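You operate a simulated robot arm through the tools that you are given. There is no shell and no other tool.

You are at the controls of a simulated robot arm. One attempt, no reset.

JOB
Give the soup 2 shakes of salt and stir it.
Fine: shaker back where it stood, stirrer back in its pot. Set down upright: salt shaker.

Only the result counts: the job must be done as asked and must still hold three seconds after the hand-in. Knocking over, shifting, dropping, spilling or breaking anything else fails it.

ROBOT AND FRAMES
A 6-joint arm with a two-finger parallel gripper, fixed in place. Base frame: the origin is at the foot of the arm, x ahead of it, y to its left, z up; the work surface is at about z = 0. Lengths are in m, angles in degrees, forces in N, time in s.
With the tool pointing down near the work surface it reaches from about 0.14 to 0.58 m from the base axis. Its first joint turns from -66.0 to 66.0 degrees. Payload 2.1 kg.
Tool frame: the origin (TCP) lies between the finger pads and is the grasp point; the fingertips stand 0.03 m ahead of it; z points along the fingers, y is the line along which they close. The gripper opens to 0.094 m. The fingers are 0.028 m wide and 0.01 m thick; the gripper's body (0.05 by 0.096 m) begins 0.055 m behind the TCP.
Orientation is that of the tool frame in the base frame, as a unit quaternion [w, x, y, z]. With the fingers straight down and closing along the base's y, the tool's x points along the base's -x, its y along +y and its z along -z.

CONTROLS
- The arm moves only by the tool send_rows. Its argument "targets" is a list of rows, each a list of 3 entries, a list of its own where there are three numbers: the shift along the base's x, y, z in units of 40 mm (1.0 is 40 mm), then the turn, a rotation vector about the base's x, y, z in units of 8 degrees (1.0 is 8 degrees), then the finger opening in m, from 0 to 0.094. In form: [[[tx, ty, tz], [rx, ry, rz], gripper], ...]. A call has 1 to 20 rows; each row shifts and turns the commanded pose from where the row before left it. A call with a number of a shift or a turn outside -1 to 1 is refused whole. Each row takes 0.2 s and may step no farther than 0.05 m and 8.6 degrees from the row before; otherwise, or with a gripper value out of range, the whole call is refused. A pose out of reach is approached as far as the arm can. The call stops where the force on the tool passes 70 N (or 10 N more than at its start, if that is more) or the arm is blocked; 0.2 s more then pass. Each finger travels about 0.072 m/s and halts on what it meets, pressing with about 38 N; the grip force reading is that of the motor and also rises with nothing between the fingers. The clock runs only during rows and for 0.2 s after the last one: add rows that do not move to give the fingers time. The reply holds the time, the measured pose of the TCP, the force on the tool along the base axes, the opening and the grip force, in the units named above and with some noise, with the torque about the TCP (base axes, N m) and any sound that the robot's microphone picked up, and new pictures: "show" is both (left out), scene, wrist or none.
- Cameras (640 x 400 px; columns grow to the right, rows downward): "scene" is fixed at [0.0685, -0.3904, 0.4765]; the picture's right is [0.61, -0.79, 0.00], its down [-0.51, -0.39, -0.77] and it looks along [0.61, 0.47, -0.64] (base axes); focal length 214 px, centre (320, 200). "wrist" rides on the gripper at [0.076, 0.014, -0.102] in the tool frame; the picture's right is [-0.18, 0.98, 0.00], its down [-0.75, -0.14, -0.64] and it looks along [-0.63, -0.12, 0.77] (tool axes); focal length 243 px, centre (320, 200). There is no depth. A picture from a camera that has moved, and an enlarged one, comes with that camera's place and axes in the base frame and with its lens.
- enlarge(camera, box): a new picture of the part [left, top, right, bottom] of that camera's present view, enlarged. It takes no simulated time.
- close_job(): hands the job in; it is judged then, once.

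Places have to be worked out from the pictures, the camera data and where the tool is seen. Open the gripper and draw the arm clear of the work before you hand the job in, unless the task says otherwise.

The tools are called after "Call:" as name(argument=value, ...) on one line, values as JSON. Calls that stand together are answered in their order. send_rows: Moves the arm, as the interface text tells. Its arguments: {"type":"object","properties":{"targets":{"type":"array"},"show":{"type":"string","enum":["both","scene","wrist","none"]}},"required":["targets"]} The other tools are called the same way: enlarge (camera, box) takes an enlarged picture of a part of a camera's view; close_job () hands the job in.

At the start:

```text
t: 0.0
tool_pos: [0.2583, -0.0455, 0.3967]
tcp_rot: [0.0, 0.0, 1.0, 0.0]
ft_force: [-0.6, 0.5, 0.4]
wrist_torque: [-0.01, 0.02, 0.0]
gripper_width: 0.0941
gripper_force: 0.1
```

scene: 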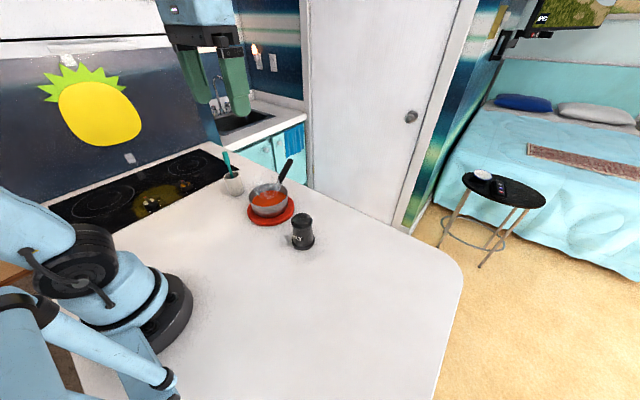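
wrist: 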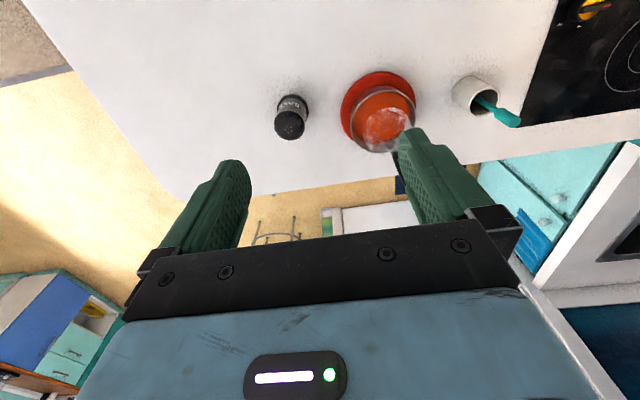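

I begin by enlarging the area with the shaker, saucepan and stirrer pot in both cameras to work out their places.

Call:
enlarge(camera="scene", box=[210, 140, 340, 260])

Call:
enlarge(camera="wrist", box=[250, 50, 530, 180])

```text
3.33 times, centred on (275, 200) of scene
camera zoom: at [0.0685, -0.3904, 0.4765], right [0.61, -0.79, 0.0], down [-0.51, -0.39, -0.77], along [0.61, 0.47, -0.64], focal length 715 px, centre (470, 200)
```

zoom: 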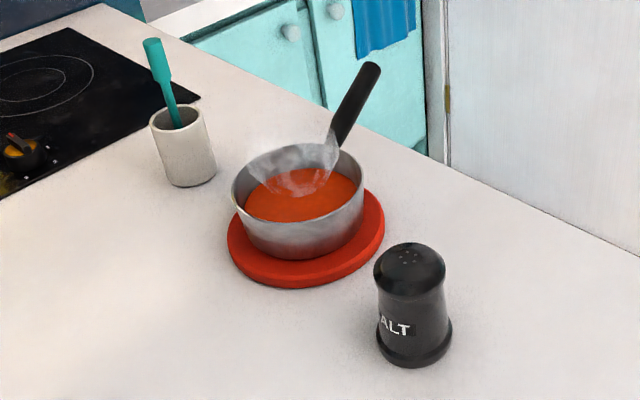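

```text
2.29 times, centred on (390, 115) of wrist
camera zoom: at [0.1813, -0.0307, 0.4977], right [0.18, 0.98, 0.0], down [0.75, -0.14, 0.64], along [0.63, -0.12, -0.77], focal length 555 px, centre (160, 394)
```

zoom: 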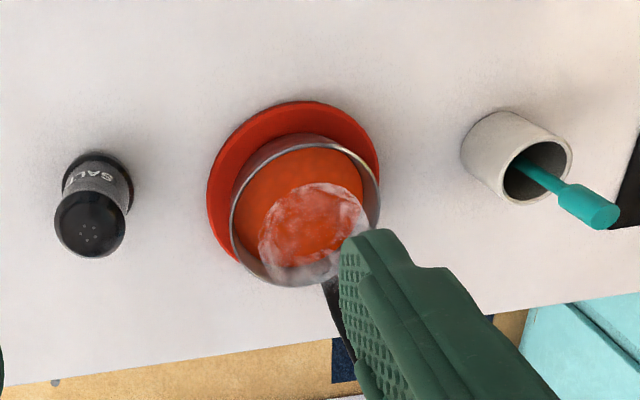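

The shaker stands near (0.344, -0.118), about 0.095 tall. The pan centre is near (0.372, 0.048) with its rim at about 0.068, and the stirrer pot is near (0.37, 0.22). Before touching anything I test, high above the pan, whether the arm can hold a near-horizontal tool, which I need for inverting the shaker.

Call:
send_rows(targets=[[[0.365, 0.29, -0.2], [0, -1, 0], 0.094], [[0.365, 0.29, -0.2], [0, -1, 0], 0.094], [[0.365, 0.29, -0.2], [0, -1, 0], 0.094], [[0.365, 0.29, -0.2], [0, -1, 0], 0.094], [[0.365, 0.29, -0.2], [0, -1, 0], 0.094], [[0.365, 0.29, -0.2], [0, -1, 0], 0.094], [[0.365, 0.29, -0.2], [0, -1, 0], 0.094], [[0.365, 0.29, -0.2], [0, -1, 0], 0.094], [[0, 0, 0], [0, 0, 0], 0.094]])

```text
t: 2.0
tool_pos: [0.3741, 0.0477, 0.3316]
tcp_rot: [0.531, 0.0, 0.848, 0.0]
ft_force: [0.2, -0.2, 0.8]
wrist_torque: [0.0, -0.01, -0.03]
gripper_width: 0.094
gripper_force: 0.1
camera wrist: at [0.2499, 0.0621, 0.3071], right [0.08, 0.98, 0.17], down [-0.25, -0.14, 0.96], along [0.97, -0.12, 0.23], focal length 243 px, centre (320, 200)
```

scene: 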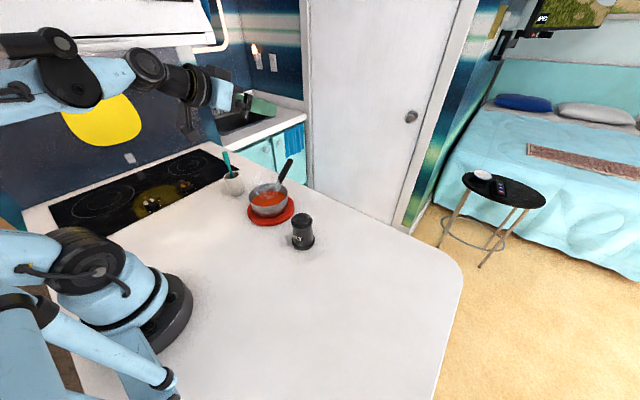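
wrist: 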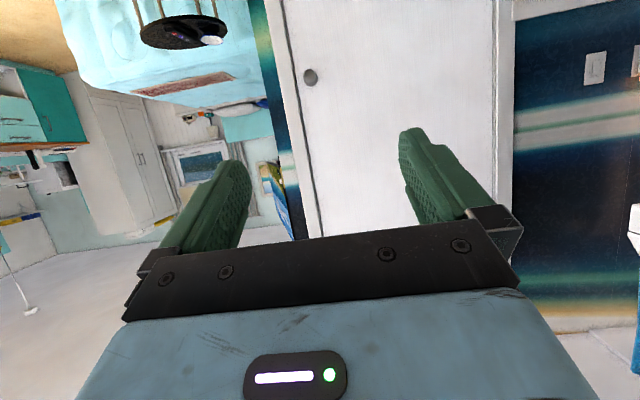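

The arm reaches this pose cleanly. Now I test rolling about the tool axis (0.899, 0, -0.438), still high above the pan, to learn the roll range. It also brings the camera on top for a view of the pan.

Call:
send_rows(targets=[[[0, 0, 0], [0.899, 0, -0.438], 0.094], [[0, 0, 0], [0.899, 0, -0.438], 0.094], [[0, 0, 0], [0.899, 0, -0.438], 0.094], [[0, 0, 0], [0.899, 0, -0.438], 0.094], [[0, 0, 0], [0.899, 0, -0.438], 0.094], [[0, 0, 0], [0.899, 0, -0.438], 0.094], [[0, 0, 0], [0.899, 0, -0.438], 0.094], [[0, 0, 0], [0.899, 0, -0.438], 0.094], [[0, 0, 0], [0.899, 0, -0.438], 0.094], [[0, 0, 0], [0.899, 0, -0.438], 0.094], [[0, 0, 0], [0.899, 0, -0.438], 0.094], [[0, 0, 0], [0.899, 0, -0.438], 0.094], [[0, 0, 0], [0.899, 0, -0.438], 0.094], [[0, 0, 0], [0.899, 0, -0.438], 0.094], [[0, 0, 0], [0.899, 0, -0.438], 0.094], [[0, 0, 0], [0.899, 0, -0.438], 0.094], [[0, 0, 0], [0.899, 0, -0.438], 0.094], [[0, 0, 0], [0.899, 0, -0.438], 0.094], [[0, 0, 0], [0, 0, 0], 0.094]])

```text
t: 6.0
tool_pos: [0.3741, 0.0481, 0.3323]
tcp_rot: [0.164, 0.806, 0.261, 0.504]
ft_force: [0.1, -0.2, -0.3]
wrist_torque: [-0.01, -0.03, 0.03]
gripper_width: 0.0939
gripper_force: 0.1
camera wrist: at [0.3137, 0.0804, 0.4393], right [0.19, -0.9, 0.38], down [-0.88, -0.33, -0.34], along [0.44, -0.27, -0.86], focal length 243 px, centre (320, 200)
```

scene: 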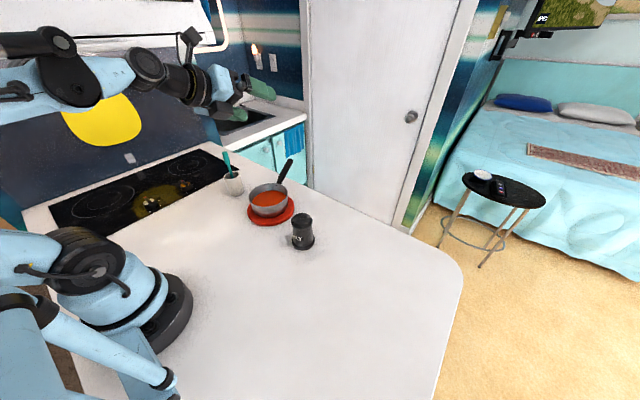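
wrist: 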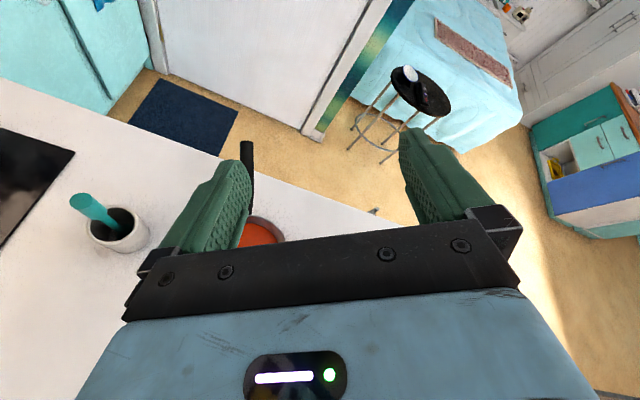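

A 144° roll went through fine. I finish the remaining 36° to see whether the full 180° is within range.

Call:
send_rows(targets=[[[0, 0, 0], [0.899, 0, -0.438], 0.094], [[0, 0, 0], [0.899, 0, -0.438], 0.094], [[0, 0, 0], [0.899, 0, -0.438], 0.094], [[0, 0, 0], [0.899, 0, -0.438], 0.094], [[0, 0, 0], [0.4495, 0, -0.219], 0.094], [[0, 0, 0], [0, 0, 0], 0.094]])

```text
t: 7.4
tool_pos: [0.3782, -0.0093, 0.332]
tcp_rot: [-0.002, 0.847, 0.002, 0.531]
ft_force: [0.3, 0.0, -0.2]
wrist_torque: [-0.01, 0.03, 0.0]
gripper_width: 0.0941
gripper_force: 0.1
out of reach, approached as far as the arm can: row 1, 2, 3, 4, 5
camera wrist: at [0.3192, -0.0241, 0.445], right [-0.08, -0.98, -0.17], down [-0.91, 0.14, -0.4], along [0.41, 0.12, -0.9], focal length 243 px, centre (320, 200)
```

scene: 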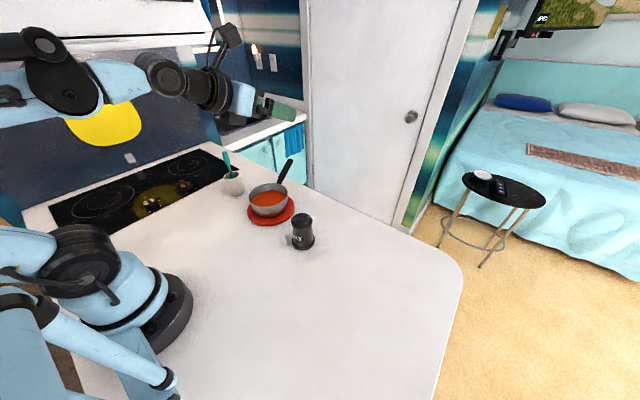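
wrist: 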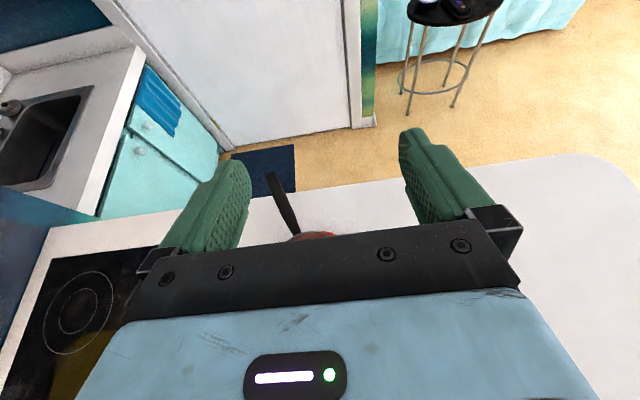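

The full 180° roll only works when the tool's azimuth is at or left of the radial direction, since the arm shifted y to reach it. I'll grasp with the camera on top (roll 180), tool azimuth -10° and pitch about 20° down, so inverting is just rolling back to 0. The pan handle tip is near (0.54, 0.11, 0.096). I move above the shaker at a safe height to check this pose.

Call:
send_rows(targets=[[[-0.25, -0.8125, 0], [0, -0.75, 0], 0.094], [[-0.25, -0.8125, 0], [0, 0, -0.625], 0.094], [[-0.25, -0.8125, -0.5], [0, 0, -0.625], 0.094], [[-0.25, -0.8125, -0.75], [0, 0, 0], 0.094], [[-0.25, -0.8125, -0.75], [0, 0, 0], 0.094], [[0, 0, 0], [0, 0, 0], 0.094], [[0, 0, 0], [0, 0, 0], 0.094]])

```text
t: 9.0
tool_pos: [0.3308, -0.1702, 0.2537]
tcp_rot: [0.05, 0.816, -0.071, 0.572]
ft_force: [-0.2, 0.0, -0.3]
wrist_torque: [-0.01, 0.0, -0.02]
gripper_width: 0.0943
gripper_force: 0.1
camera wrist: at [0.2577, -0.172, 0.359], right [-0.23, -0.96, -0.17], down [-0.82, 0.29, -0.49], along [0.52, 0.03, -0.85], focal length 243 px, centre (320, 200)
```

scene: 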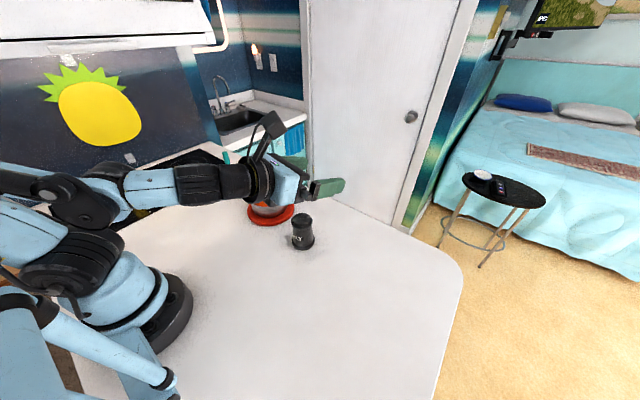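
wrist: 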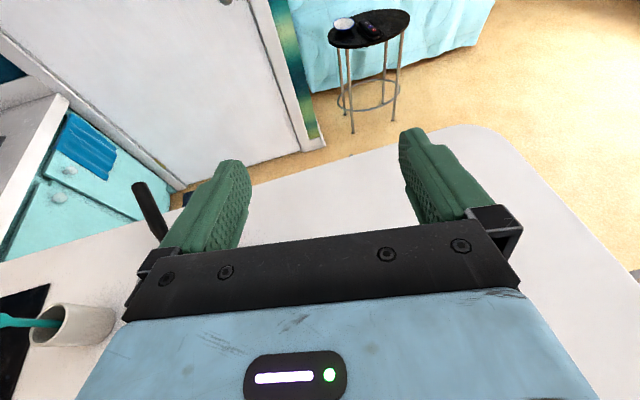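

The commanded pose follows the reached pose after clipping, so I'm at (0.331, -0.170, 0.254) with the tool about 20° down. I move to just behind the shaker's axis at z≈0.15, above its top, checking for reach problems.

Call:
send_rows(targets=[[[-0.0425, 0.348, -0.648], [0, 0, 0], 0.094], [[-0.0425, 0.348, -0.648], [0, 0, 0], 0.094], [[-0.0425, 0.348, -0.648], [0, 0, 0], 0.094], [[-0.0425, 0.348, -0.648], [0, 0, 0], 0.094], [[0, 0, 0], [0, 0, 0], 0.094], [[0, 0, 0], [0, 0, 0], 0.094]])

```text
t: 10.4
tool_pos: [0.327, -0.1175, 0.15]
tcp_rot: [0.051, 0.816, -0.071, 0.572]
ft_force: [0.4, 0.5, 0.5]
wrist_torque: [0.0, -0.01, 0.01]
gripper_width: 0.0939
gripper_force: 0.0
camera wrist: at [0.2542, -0.1189, 0.2566], right [-0.23, -0.96, -0.17], down [-0.82, 0.29, -0.49], along [0.52, 0.03, -0.86], focal length 243 px, centre (320, 200)
```

scene: 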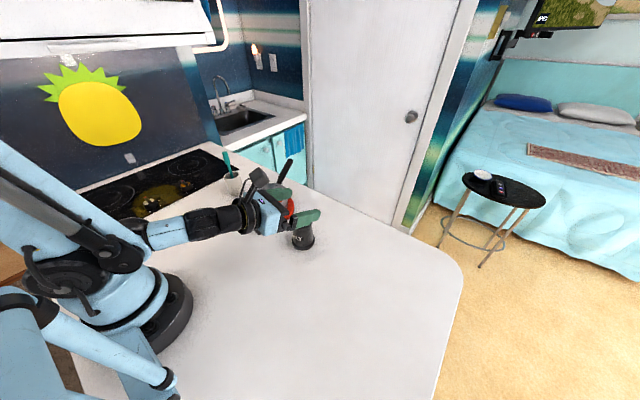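
wrist: 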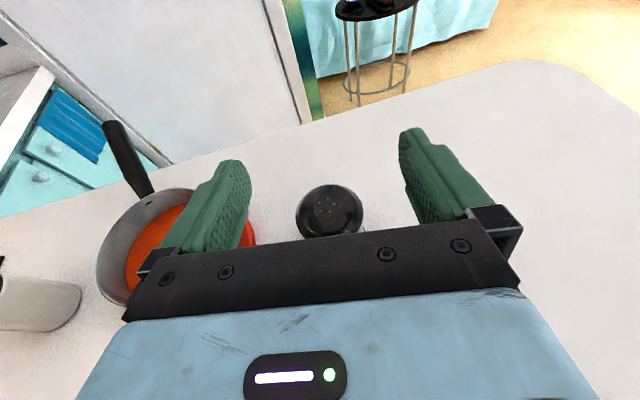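

The shaker cap sits centred between the fingers, and the ray gives (0.344, -0.119). I descend to z≈0.05 beside it, keeping the fingers open.

Call:
send_rows(targets=[[[0, 0, -0.5], [0, 0, 0], 0.094], [[0, 0, -0.5], [0, 0, 0], 0.094], [[0, 0, -0.5], [0, 0, 0], 0.094], [[0, 0, -0.5], [0, 0, 0], 0.094], [[0, 0, -0.5], [0, 0, 0], 0.094], [[0, 0, 0], [0, 0, 0], 0.094]])

```text
t: 11.8
tool_pos: [0.3259, -0.1173, 0.1507]
tcp_rot: [0.05, 0.815, -0.071, 0.572]
ft_force: [-0.2, 0.1, 0.3]
wrist_torque: [0.01, -0.01, -0.01]
gripper_width: 0.0939
gripper_force: 0.1
out of reach, approached as far as the arm can: row 1, 2, 3, 4, 5
camera wrist: at [0.2542, -0.1189, 0.2566], right [-0.23, -0.96, -0.17], down [-0.82, 0.29, -0.49], along [0.52, 0.03, -0.86], focal length 243 px, centre (320, 200)
```

scene: 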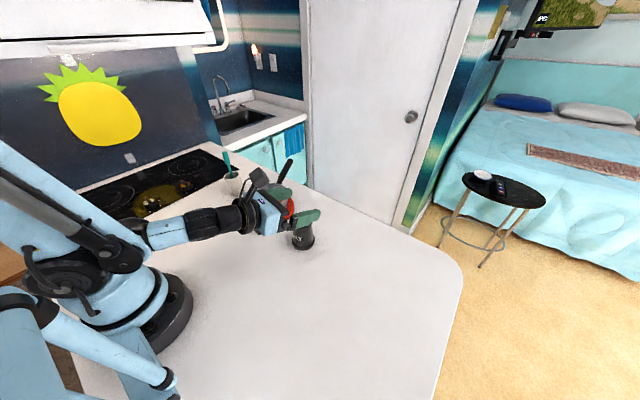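
wrist: 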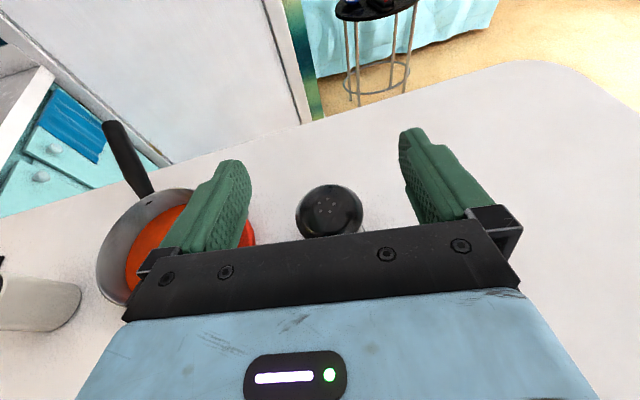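

With the tool radial the arm can't go lower because the wrist folds too near the base. Swinging the tool azimuth to about +40°, so it comes from the shaker's right side, moves the wrist further out. I lift 5 cm and turn the tool about the vertical to test this.

Call:
send_rows(targets=[[[0, 0, 0.6], [0, 0, 0], 0.094], [[0, 0, 0.6], [0, 0, 0], 0.094], [[0, -0.05, 0], [0, 0, 0.893], 0.094], [[0, -0.05, 0], [0, 0, 0.893], 0.094], [[0, -0.05, 0], [0, 0, 0.893], 0.094], [[0, -0.05, 0], [0, 0, 0.893], 0.094], [[0, -0.05, 0], [0, 0, 0.893], 0.094], [[0, -0.05, 0], [0, 0, 0.893], 0.094], [[0, -0.05, 0], [0, 0, 0.893], 0.094], [[0, 0, 0], [0, 0, 0], 0.094]])

```text
t: 14.0
tool_pos: [0.3211, -0.1296, 0.1977]
tcp_rot: [-0.197, 0.768, 0.281, 0.54]
ft_force: [0.6, 0.4, -0.4]
wrist_torque: [0.02, 0.0, -0.02]
gripper_width: 0.094
gripper_force: 0.1
camera wrist: at [0.2758, -0.1853, 0.3037], right [0.59, -0.79, -0.17], down [-0.75, -0.45, -0.49], along [0.31, 0.42, -0.85], focal length 243 px, centre (320, 200)
```

scene: 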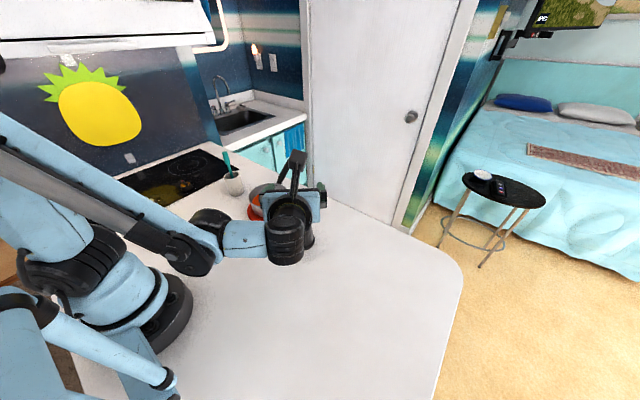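
wrist: 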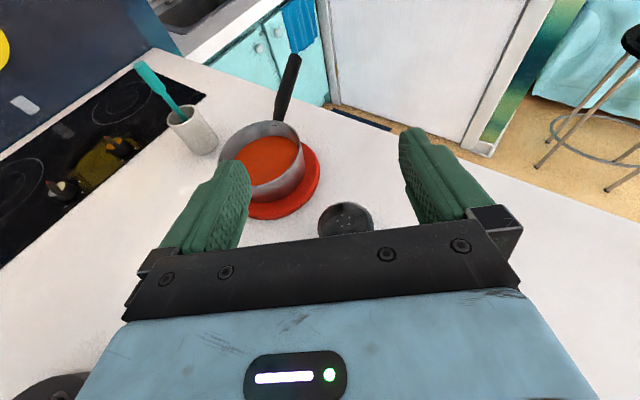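

The arm now has a comfortable configuration with the wrist out at the side. The shaker is about 6–7 mm right of my centreline, so I correct that and descend part-way to z≈0.12 to confirm reach and alignment.

Call:
send_rows(targets=[[[0.105, -0.125, 0], [0, 0, 0], 0.094], [[0, 0, -0.5], [0, 0, 0], 0.094], [[0, 0, -0.5], [0, 0, 0], 0.094], [[0, 0, -0.5], [0, 0, 0], 0.094], [[0, 0, -0.45], [0, 0, 0], 0.094], [[0, 0, 0], [0, 0, 0], 0.094]])

```text
t: 15.4
tool_pos: [0.3247, -0.1333, 0.1218]
tcp_rot: [-0.197, 0.769, 0.281, 0.54]
ft_force: [0.6, -0.5, -0.3]
wrist_torque: [0.01, 0.02, 0.01]
gripper_width: 0.0942
gripper_force: 0.1
camera wrist: at [0.2807, -0.1892, 0.2261], right [0.58, -0.79, -0.17], down [-0.75, -0.45, -0.49], along [0.31, 0.41, -0.85], focal length 243 px, centre (320, 200)
```

scene: 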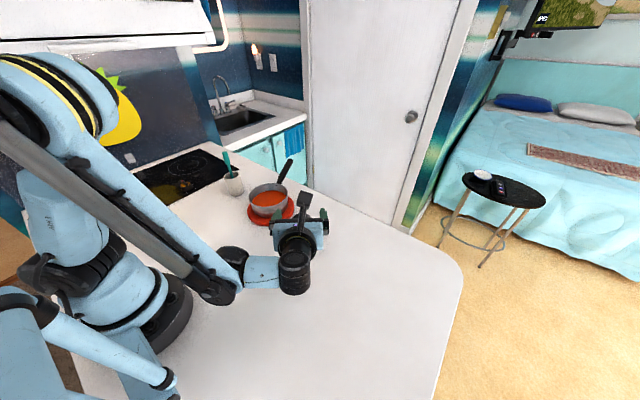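
wrist: 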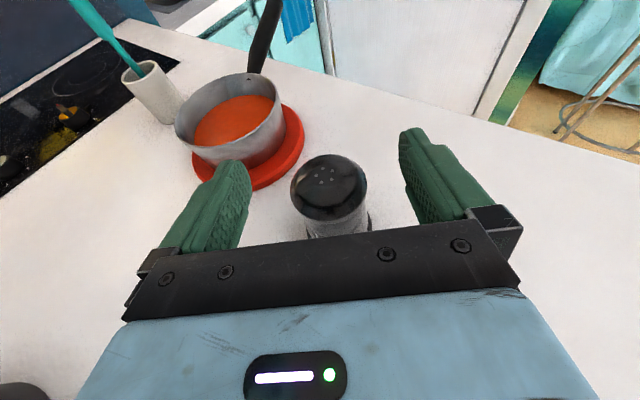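

The pose is reachable, and the shaker is within about 2 mm of my centreline and about 22 mm ahead. I descend to z≈0.05 and then slide forward so the TCP reaches the shaker's axis.

Call:
send_rows(targets=[[[0.025, -0.03, -0.45], [0, 0, 0], 0.094], [[0, 0, -0.45], [0, 0, 0], 0.094], [[0, 0, -0.45], [0, 0, 0], 0.094], [[0, 0, -0.45], [0, 0, 0], 0.094], [[0, 0, 0], [0, 0, 0], 0.094], [[0.22, 0.185, 0], [0, 0, 0], 0.094], [[0.22, 0.185, 0], [0, 0, 0], 0.094], [[0, 0, 0], [0, 0, 0], 0.094]])

```text
t: 17.2
tool_pos: [0.3582, -0.1404, 0.0725]
tcp_rot: [-0.195, 0.77, 0.28, 0.539]
ft_force: [-0.9, -0.3, -0.8]
wrist_torque: [-0.02, -0.05, 0.02]
gripper_width: 0.094
gripper_force: 0.0
out of reach, approached as far as the arm can: row 2, 3, 4
camera wrist: at [0.3137, -0.1965, 0.1788], right [0.58, -0.79, -0.17], down [-0.75, -0.45, -0.49], along [0.31, 0.41, -0.85], focal length 243 px, centre (320, 200)
```

scene: 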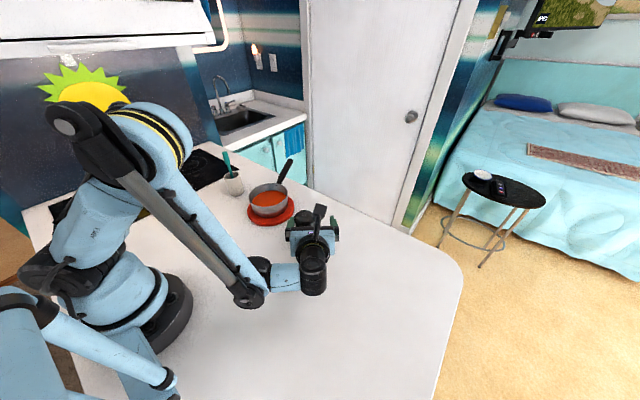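
wrist: 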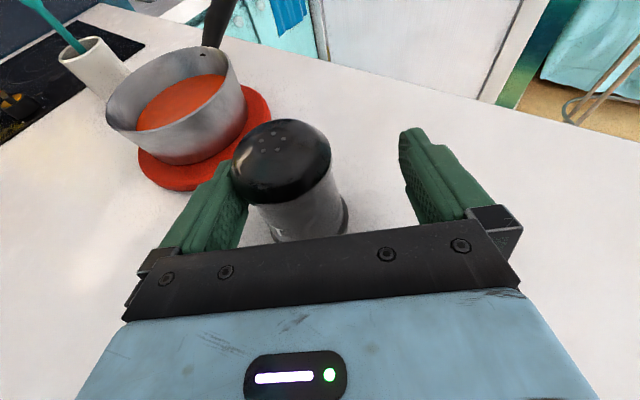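

The arm clipped at a reach limit and slid sideways to (0.358, -0.140, 0.073). The left finger is now close to the shaker, so before moving I look closely at whether anything was touched.

Call:
enlarge(camera="scene", box=[260, 180, 370, 260])

Call:
enlarge(camera="wrist", box=[160, 90, 480, 290])

```text
5.00 times, centred on (315, 220) of scene
camera zoom: at [0.0685, -0.3904, 0.4765], right [0.61, -0.79, 0.0], down [-0.51, -0.39, -0.77], along [0.61, 0.47, -0.64], focal length 1072 px, centre (345, 100)
```

zoom: 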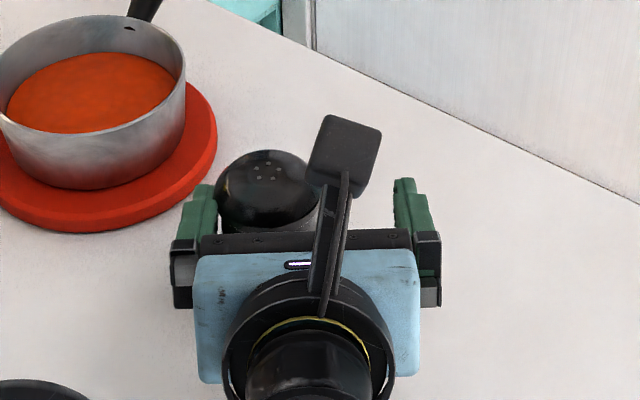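

```text
2.00 times, centred on (320, 190) of wrist
camera zoom: at [0.3137, -0.1965, 0.1788], right [0.58, -0.79, -0.17], down [-0.75, -0.45, -0.49], along [0.31, 0.41, -0.85], focal length 485 px, centre (320, 220)
```

zoom: 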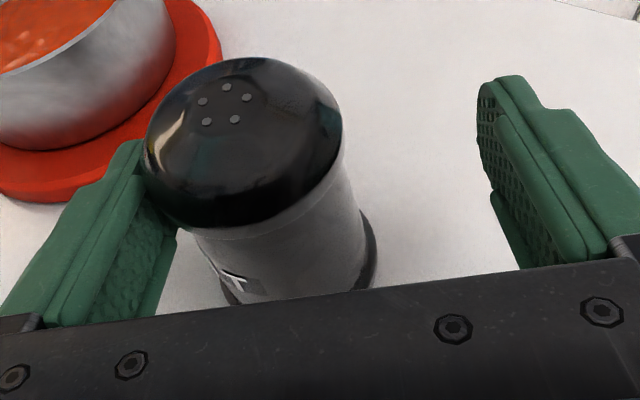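

The left finger nudged the standing shaker about 12 mm in +x. It is upright at about (0.357, -0.119), and I'll put it back at the original (0.344, -0.118). I now centre the gripper on it with a small leftward shift and check that the arm follows.

Call:
send_rows(targets=[[[-0.138, 0.165, 0], [0, 0, 0], 0.094], [[-0.138, 0.165, 0], [0, 0, 0], 0.094], [[0, 0, 0], [0, 0, 0], 0.094]])

```text
t: 18.0
tool_pos: [0.3521, -0.1328, 0.0818]
tcp_rot: [-0.196, 0.77, 0.28, 0.539]
ft_force: [0.7, 0.3, -0.4]
wrist_torque: [-0.01, -0.01, -0.01]
gripper_width: 0.0942
gripper_force: 0.2
out of reach, approached as far as the arm can: row 1, 2
camera wrist: at [0.308, -0.1887, 0.1879], right [0.59, -0.79, -0.17], down [-0.75, -0.45, -0.49], along [0.31, 0.41, -0.86], focal length 243 px, centre (320, 200)
```

scene: 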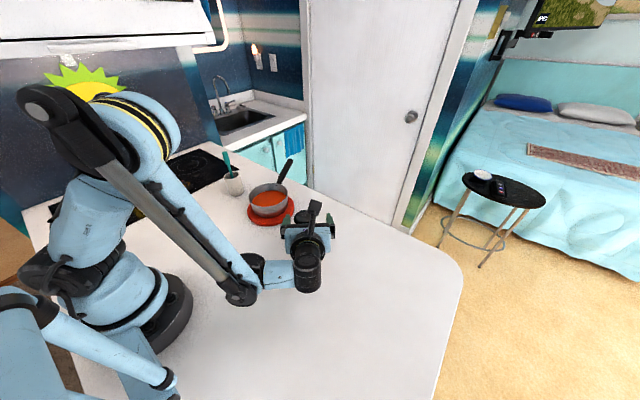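
wrist: 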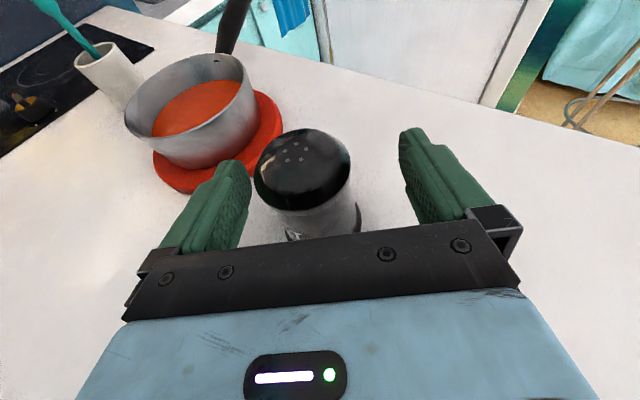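

The arm is riding a reach boundary: moving inward pushed z up to 0.082. I look closely at the arm's joints to understand which limit it is at.

Call:
enlarge(camera="scene", box=[10, 70, 350, 320])

Call:
enlarge(camera="scene", box=[220, 190, 350, 310])

```text
1.60 times, centred on (180, 195) of scene
camera zoom: at [0.0685, -0.3904, 0.4765], right [0.61, -0.79, 0.0], down [-0.51, -0.39, -0.77], along [0.61, 0.47, -0.64], focal length 343 px, centre (544, 208)
```

zoom: 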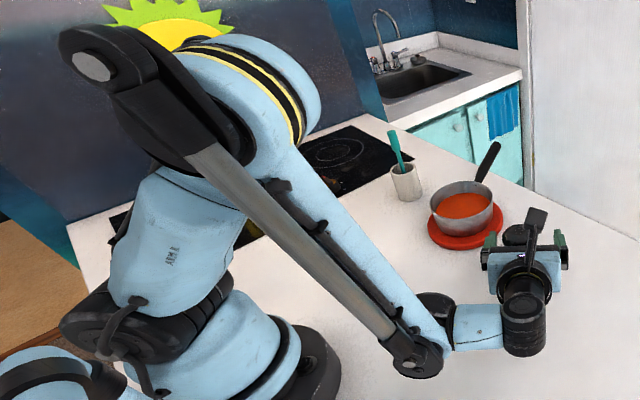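

```text
3.33 times, centred on (285, 250) of scene
camera zoom: at [0.0685, -0.3904, 0.4765], right [0.61, -0.79, 0.0], down [-0.51, -0.39, -0.77], along [0.61, 0.47, -0.64], focal length 715 px, centre (437, 33)
```

zoom: 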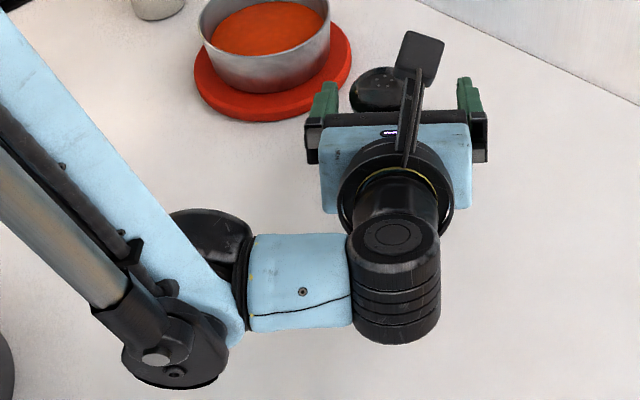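

The arm is at an inner reach boundary of its wrist, so swinging the tool further round (azimuth about 60°) should put the wrist farther out. I lift to z≈0.13, clear of the cap, and rotate 20° more about the vertical.

Call:
send_rows(targets=[[[0, 0, 0.6], [0, 0, 0], 0.094], [[0, 0, 0.65], [0, 0, 0], 0.094], [[-0.02, 0, 0], [0, 0, 0.833], 0.094], [[-0.02, 0, 0], [0, 0, 0.833], 0.094], [[-0.02, 0, 0], [0, 0, 0.833], 0.094], [[0, 0, 0], [0, 0, 0], 0.094]])

```text
t: 19.4
tool_pos: [0.3485, -0.1321, 0.1312]
tcp_rot: [-0.288, 0.708, 0.411, 0.497]
ft_force: [0.5, -0.5, 0.0]
wrist_torque: [0.01, -0.04, -0.01]
gripper_width: 0.0939
gripper_force: 0.1
camera wrist: at [0.3262, -0.2003, 0.2374], right [0.82, -0.55, -0.17], down [-0.55, -0.68, -0.49], along [0.15, 0.5, -0.85], focal length 243 px, centre (320, 200)
```

scene: 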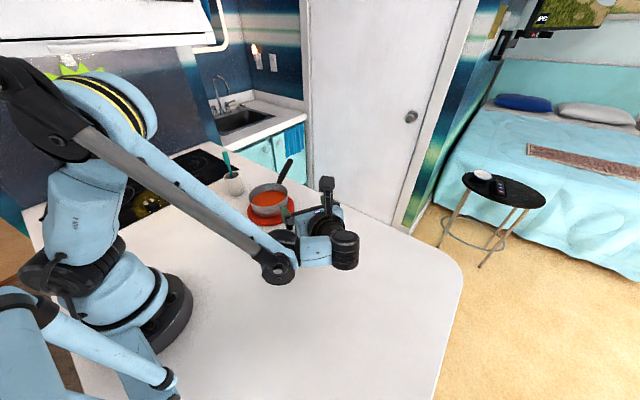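
wrist: 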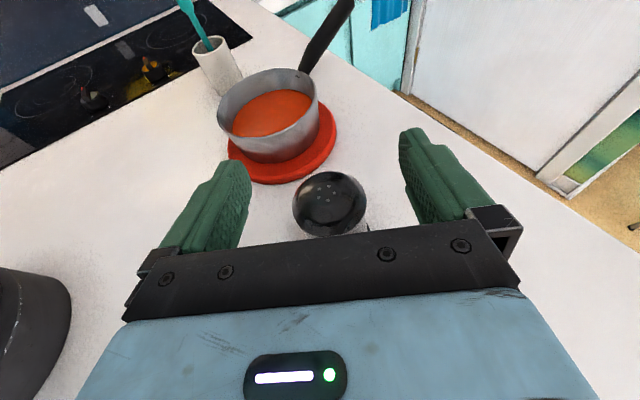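

Tool azimuth 60° is reachable, and the shaker at (0.357, -0.118) is laterally centred and 16 mm ahead. I descend in two small steps, watching for clipping.

Call:
send_rows(targets=[[[0, 0, -0.4], [0, 0, 0], 0.094], [[0, 0, -0.4], [0, 0, 0], 0.094], [[0, 0, 0], [0, 0, 0], 0.094]], show="wrist")

```text
t: 20.2
tool_pos: [0.3476, -0.1324, 0.0981]
tcp_rot: [-0.286, 0.709, 0.41, 0.497]
ft_force: [-0.7, -0.5, -0.3]
wrist_torque: [-0.02, 0.03, -0.01]
gripper_width: 0.0939
gripper_force: 0.1
camera wrist: at [0.325, -0.1999, 0.2046], right [0.82, -0.55, -0.17], down [-0.55, -0.67, -0.49], along [0.15, 0.5, -0.85], focal length 243 px, centre (320, 200)
```

wrist: 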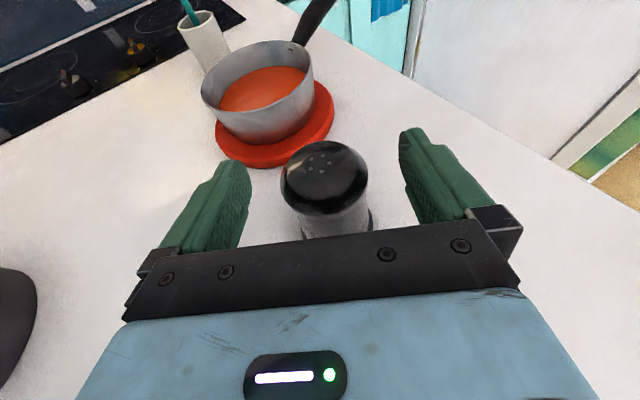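

No clipping this time (z = 0.098) and the shaker stays centred, so I continue down in small steps to about z = 0.066.

Call:
send_rows(targets=[[[0, 0, -0.4], [0, 0, 0], 0.094], [[0, 0, -0.4], [0, 0, 0], 0.094], [[0, 0, 0], [0, 0, 0], 0.094]])

```text
t: 21.0
tool_pos: [0.3491, -0.134, 0.0667]
tcp_rot: [-0.287, 0.708, 0.41, 0.498]
ft_force: [-0.5, 0.1, 0.0]
wrist_torque: [-0.01, 0.03, -0.01]
gripper_width: 0.0937
gripper_force: 0.0
camera wrist: at [0.326, -0.2017, 0.1728], right [0.82, -0.55, -0.17], down [-0.55, -0.67, -0.49], along [0.15, 0.5, -0.85], focal length 243 px, centre (320, 200)
```

scene: 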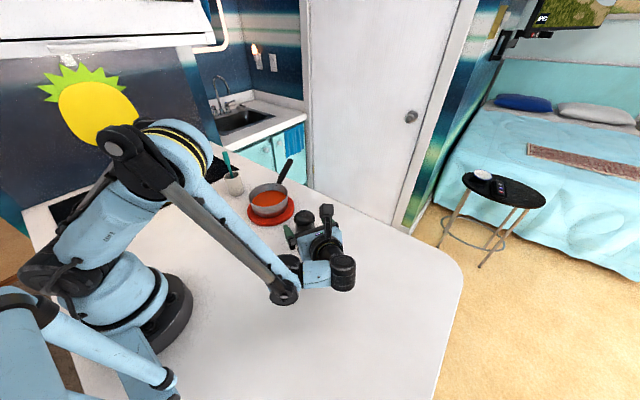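
wrist: 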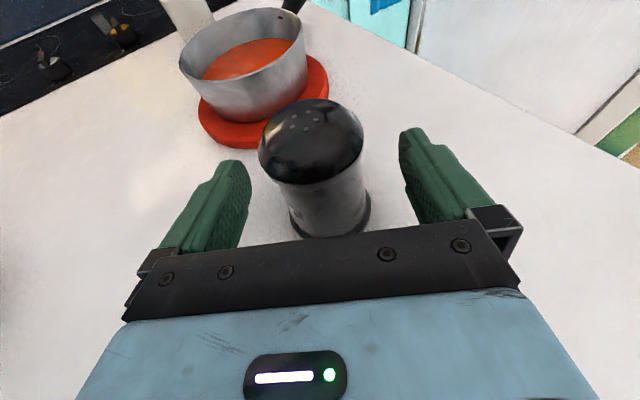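

Still clean at z = 0.067 with the shaker untouched at (0.357, -0.118). I go down to z≈0.05, then slide forward 16 mm so the shaker is at the TCP.

Call:
send_rows(targets=[[[0, 0, -0.4], [0, 0, 0], 0.094], [[0, 0, 0], [0, 0, 0], 0.094], [[0.1, 0.18, 0], [0, 0, 0], 0.094], [[0.1, 0.18, 0], [0, 0, 0], 0.094], [[0, 0, 0], [0, 0, 0], 0.094]])

```text
t: 22.2
tool_pos: [0.3568, -0.1191, 0.0512]
tcp_rot: [-0.286, 0.709, 0.409, 0.498]
ft_force: [1.2, 0.1, 0.1]
wrist_torque: [-0.01, -0.02, -0.01]
gripper_width: 0.0941
gripper_force: 0.1
camera wrist: at [0.3343, -0.1869, 0.1579], right [0.82, -0.55, -0.17], down [-0.55, -0.68, -0.49], along [0.15, 0.5, -0.85], focal length 243 px, centre (320, 200)
```

scene: 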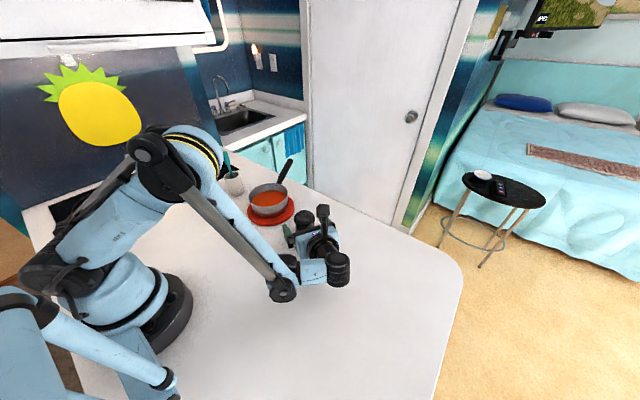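
wrist: 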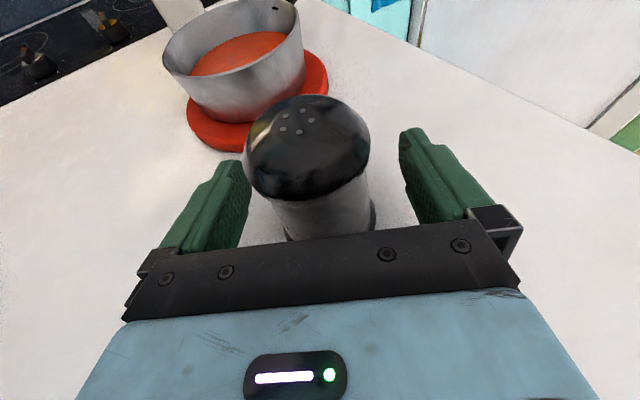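

The shaker axis is now within about 1–2 mm of the TCP. I close the fingers on its body.

Call:
send_rows(targets=[[[0, 0, 0], [0, 0, 0], 0.07], [[0, 0, 0], [0, 0, 0], 0.055], [[0, 0, 0], [0, 0, 0], 0.03], [[0, 0, 0], [0, 0, 0], 0.02], [[0, 0, 0], [0, 0, 0], 0.02], [[0, 0, 0], [0, 0, 0], 0.02]])

```text
t: 23.6
tool_pos: [0.3568, -0.1187, 0.0526]
tcp_rot: [-0.286, 0.709, 0.41, 0.497]
ft_force: [-0.8, 0.1, 2.4]
wrist_torque: [-0.01, 0.05, -0.02]
gripper_width: 0.0566
gripper_force: 37.7
camera wrist: at [0.3343, -0.1871, 0.1579], right [0.82, -0.55, -0.17], down [-0.55, -0.67, -0.49], along [0.15, 0.5, -0.85], focal length 243 px, centre (320, 200)
```

scene: 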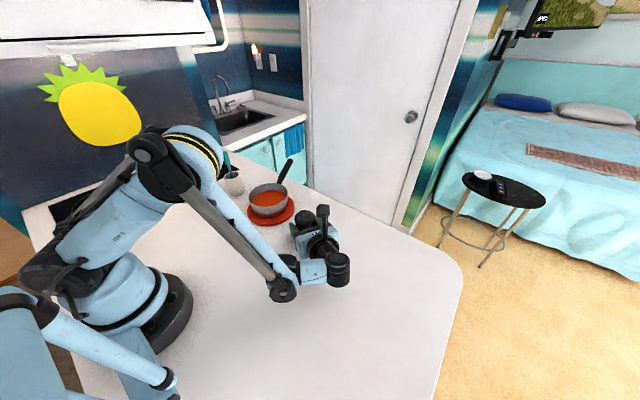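
wrist: 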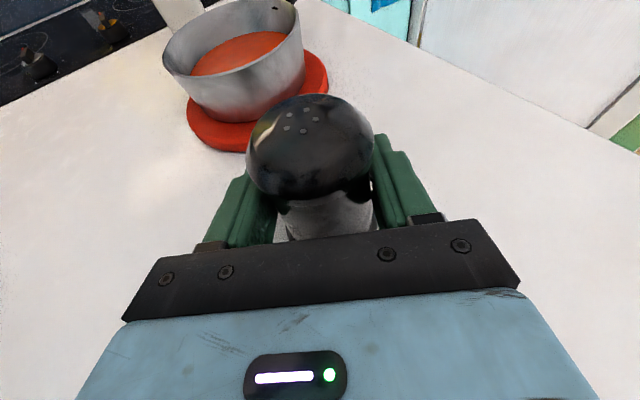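

Grip is firm (width 0.057, force 38 N). I lift the shaker straight up about 15 cm, gently and upright.

Call:
send_rows(targets=[[[0, 0, 0.25], [0, 0, 0], 0.02], [[0, 0, 0.5], [0, 0, 0], 0.02], [[0, 0, 0.6], [0, 0, 0], 0.02], [[0, 0, 0.6], [0, 0, 0], 0.02], [[0, 0, 0.6], [0, 0, 0], 0.02], [[0, 0, 0.6], [0, 0, 0], 0.02], [[0, 0, 0.5], [0, 0, 0], 0.02], [[0, 0, 0.25], [0, 0, 0], 0.02], [[0, 0, 0], [0, 0, 0], 0.02]])

```text
t: 25.6
tool_pos: [0.3583, -0.118, 0.2084]
tcp_rot: [-0.286, 0.709, 0.409, 0.497]
ft_force: [-0.5, -0.1, -1.8]
wrist_torque: [0.0, -0.02, 0.01]
gripper_width: 0.0565
gripper_force: 38.3
camera wrist: at [0.3346, -0.1863, 0.3139], right [0.82, -0.55, -0.17], down [-0.55, -0.68, -0.49], along [0.15, 0.5, -0.85], focal length 243 px, centre (320, 200)
```

scene: 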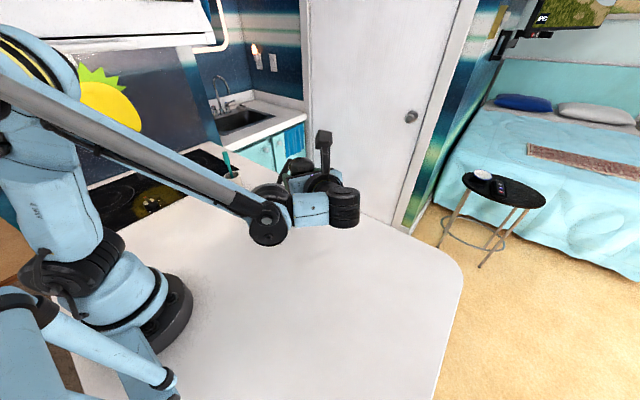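
wrist: 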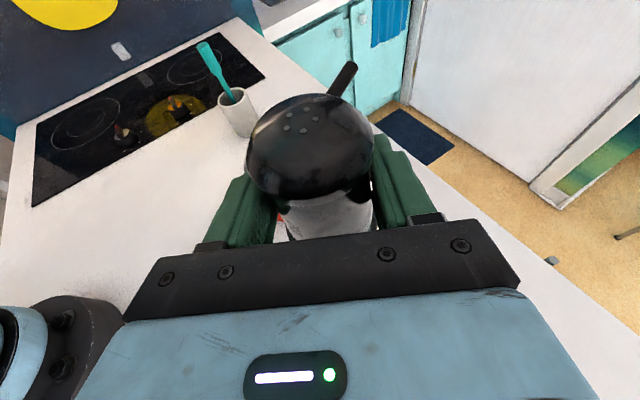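

Shaker held upright at z = 0.208. I carry it level to above the soup, aiming the TCP at about (0.382, 0.065) so the inverted mouth will end up over the pan's centre.

Call:
send_rows(targets=[[[0.05, 0.3, 0], [0, 0, 0], 0.02], [[0.085, 0.6, 0], [0, 0, 0], 0.02], [[0.085, 0.7, 0], [0, 0, 0], 0.02], [[0.085, 0.7, 0], [0, 0, 0], 0.02], [[0.085, 0.7, 0], [0, 0, 0], 0.02], [[0.085, 0.7, 0], [0, 0, 0], 0.02], [[0.085, 0.6, 0], [0, 0, 0], 0.02], [[0.04, 0.275, 0], [0, 0, 0], 0.02], [[0, 0, 0], [0, 0, 0], 0.02]])

```text
t: 27.6
tool_pos: [0.3801, 0.0633, 0.2076]
tcp_rot: [-0.287, 0.709, 0.409, 0.498]
ft_force: [0.1, -0.3, -2.3]
wrist_torque: [0.01, 0.0, -0.01]
gripper_width: 0.0565
gripper_force: 37.7
camera wrist: at [0.3577, -0.0034, 0.3142], right [0.82, -0.55, -0.17], down [-0.55, -0.67, -0.49], along [0.15, 0.5, -0.85], focal length 243 px, centre (320, 200)
```

scene: 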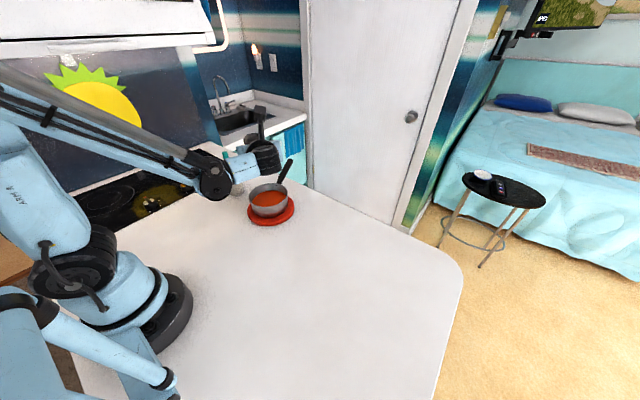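
wrist: 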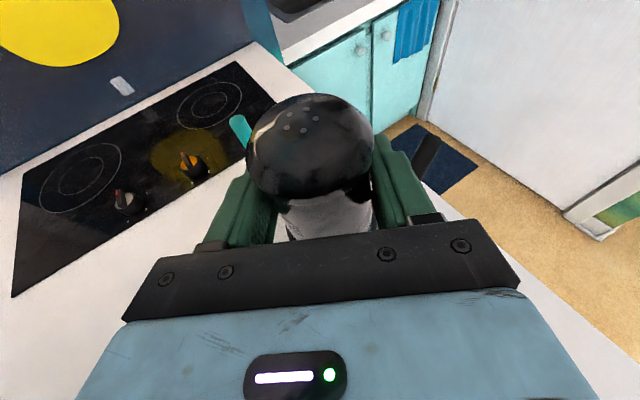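

I'm over the soup at (0.380, 0.063, 0.208) with the shaker still upright. I begin the roll back with a 32° step to check the arm follows without sliding.

Call:
send_rows(targets=[[[0, 0, 0], [-0.235, -0.407, 0.171], 0.02], [[0, 0, 0], [-0.47, -0.814, 0.342], 0.02], [[0, 0, 0], [-0.47, -0.814, 0.342], 0.02], [[0, 0, 0], [-0.47, -0.814, 0.342], 0.02], [[0, 0, 0], [-0.235, -0.407, 0.171], 0.02], [[0, 0, 0], [0, 0, 0], 0.02]])

```text
t: 29.0
tool_pos: [0.381, 0.0648, 0.2084]
tcp_rot: [-0.138, 0.568, 0.59, 0.557]
ft_force: [-0.6, 1.0, -1.7]
wrist_torque: [-0.01, 0.03, -0.01]
gripper_width: 0.0562
gripper_force: 38.0
camera wrist: at [0.3205, 0.0164, 0.3101], right [0.87, -0.36, 0.35], down [-0.18, -0.87, -0.45], along [0.46, 0.33, -0.82], focal length 243 px, centre (320, 200)
```

scene: 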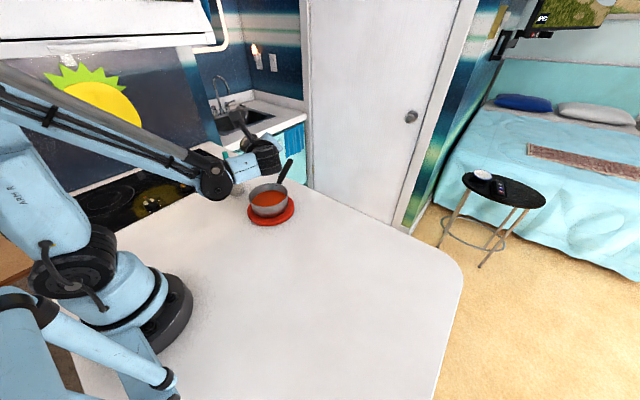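
wrist: 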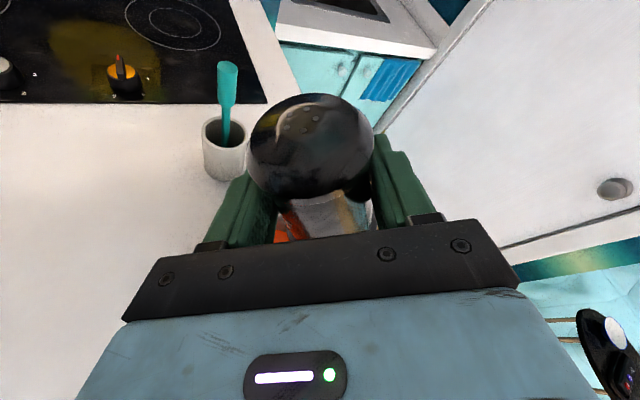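

The roll follows exactly with no position drift. I continue by another 56°.

Call:
send_rows(targets=[[[0, 0, 0], [-0.235, -0.407, 0.171], 0.02], [[0, 0, 0], [-0.47, -0.814, 0.342], 0.02], [[0, 0, 0], [-0.47, -0.814, 0.342], 0.02], [[0, 0, 0], [-0.47, -0.814, 0.342], 0.02], [[0, 0, 0], [-0.47, -0.814, 0.342], 0.02], [[0, 0, 0], [-0.47, -0.814, 0.342], 0.02], [[0, 0, 0], [-0.47, -0.814, 0.342], 0.02], [[0, 0, 0], [-0.235, -0.407, 0.171], 0.02], [[0, 0, 0], [0, 0, 0], 0.02]])

```text
t: 31.0
tool_pos: [0.3813, 0.0626, 0.2065]
tcp_rot: [0.14, 0.224, 0.788, 0.556]
ft_force: [0.1, -0.3, -1.1]
wrist_torque: [0.02, 0.04, -0.02]
gripper_width: 0.056
gripper_force: 37.9
camera wrist: at [0.2706, 0.0233, 0.2574], right [0.35, 0.18, 0.92], down [0.32, -0.95, 0.06], along [0.88, 0.27, -0.39], focal length 243 px, centre (320, 200)
```

scene: 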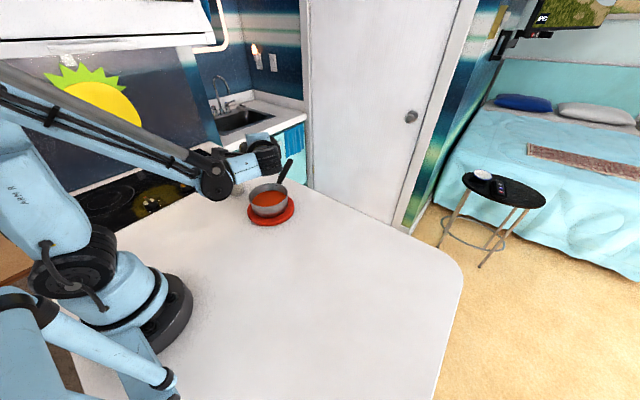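
wrist: 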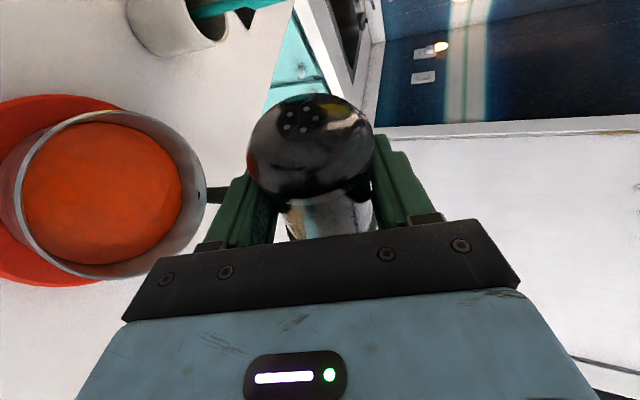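

Roll is at 88° with no drift and the pan in view where I expect it (about (0.367, 0.046)). The mouth stays within the pan footprint throughout. I continue another 56°.

Call:
send_rows(targets=[[[0, 0, 0], [-0.235, -0.407, 0.171], 0.02], [[0, 0, 0], [-0.47, -0.814, 0.342], 0.02], [[0, 0, 0], [-0.47, -0.814, 0.342], 0.02], [[0, 0, 0], [-0.47, -0.814, 0.342], 0.02], [[0, 0, 0], [-0.47, -0.814, 0.342], 0.02], [[0, 0, 0], [-0.47, -0.814, 0.342], 0.02], [[0, 0, 0], [-0.47, -0.814, 0.342], 0.02], [[0, 0, 0], [-0.235, -0.407, 0.171], 0.02], [[0, 0, 0], [0, 0, 0], 0.02]])

```text
t: 33.0
tool_pos: [0.3798, 0.0643, 0.2078]
tcp_rot: [0.384, -0.172, 0.801, 0.425]
ft_force: [0.1, 0.0, -1.5]
wrist_torque: [-0.01, 0.0, -0.01]
gripper_width: 0.056
gripper_force: 38.4
camera wrist: at [0.2749, -0.0068, 0.1919], right [-0.47, 0.56, 0.68], down [0.27, -0.64, 0.72], along [0.84, 0.52, 0.15], focal length 243 px, centre (320, 200)
```

scene: 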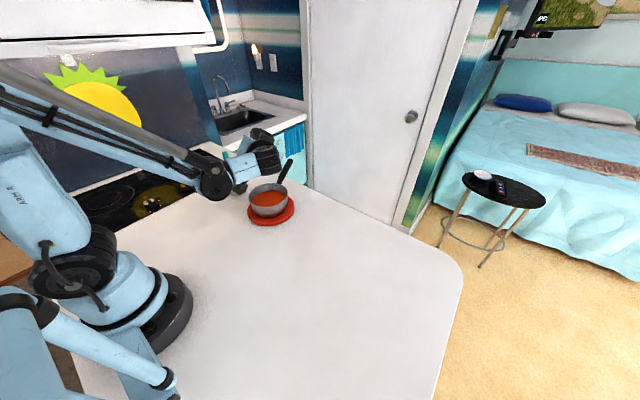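
wrist: 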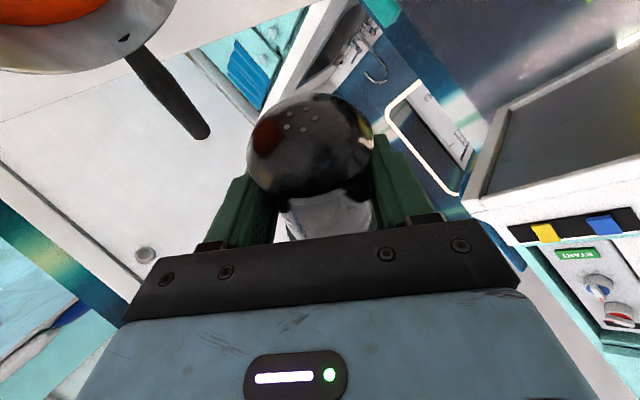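

No drift and no sound yet; the shaker is tilted about 127°. I complete the last 36° of the roll.

Call:
send_rows(targets=[[[0, 0, 0], [-0.235, -0.407, 0.171], 0.02], [[0, 0, 0], [-0.47, -0.814, 0.342], 0.02], [[0, 0, 0], [-0.47, -0.814, 0.342], 0.02], [[0, 0, 0], [-0.47, -0.814, 0.342], 0.02], [[0, 0, 0], [-0.47, -0.814, 0.342], 0.02], [[0, 0, 0], [0, 0, 0], 0.02]])

```text
t: 34.4
tool_pos: [0.3807, 0.0632, 0.2073]
tcp_rot: [0.496, -0.412, 0.709, 0.286]
ft_force: [-0.5, 0.6, -1.5]
wrist_torque: [-0.01, 0.05, -0.03]
gripper_width: 0.0558
gripper_force: 38.5
camera wrist: at [0.3078, -0.0349, 0.1705], right [-0.82, 0.55, 0.17], down [-0.05, -0.37, 0.93], along [0.57, 0.75, 0.33], focal length 243 px, centre (320, 200)
```

scene: 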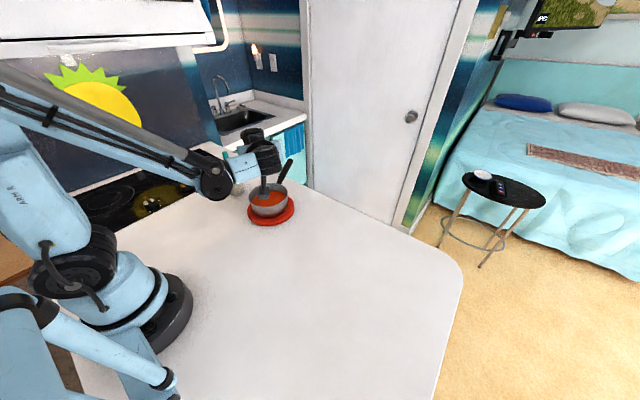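
wrist: 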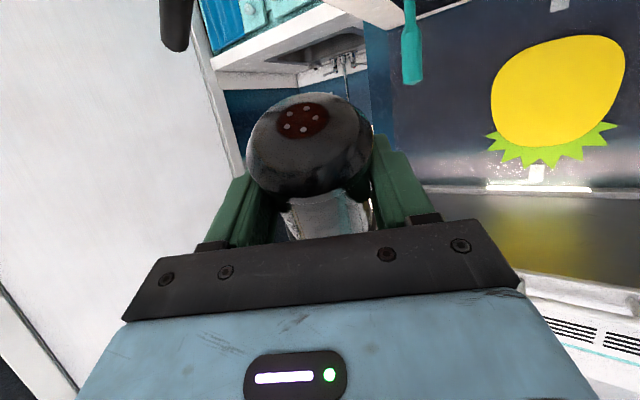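

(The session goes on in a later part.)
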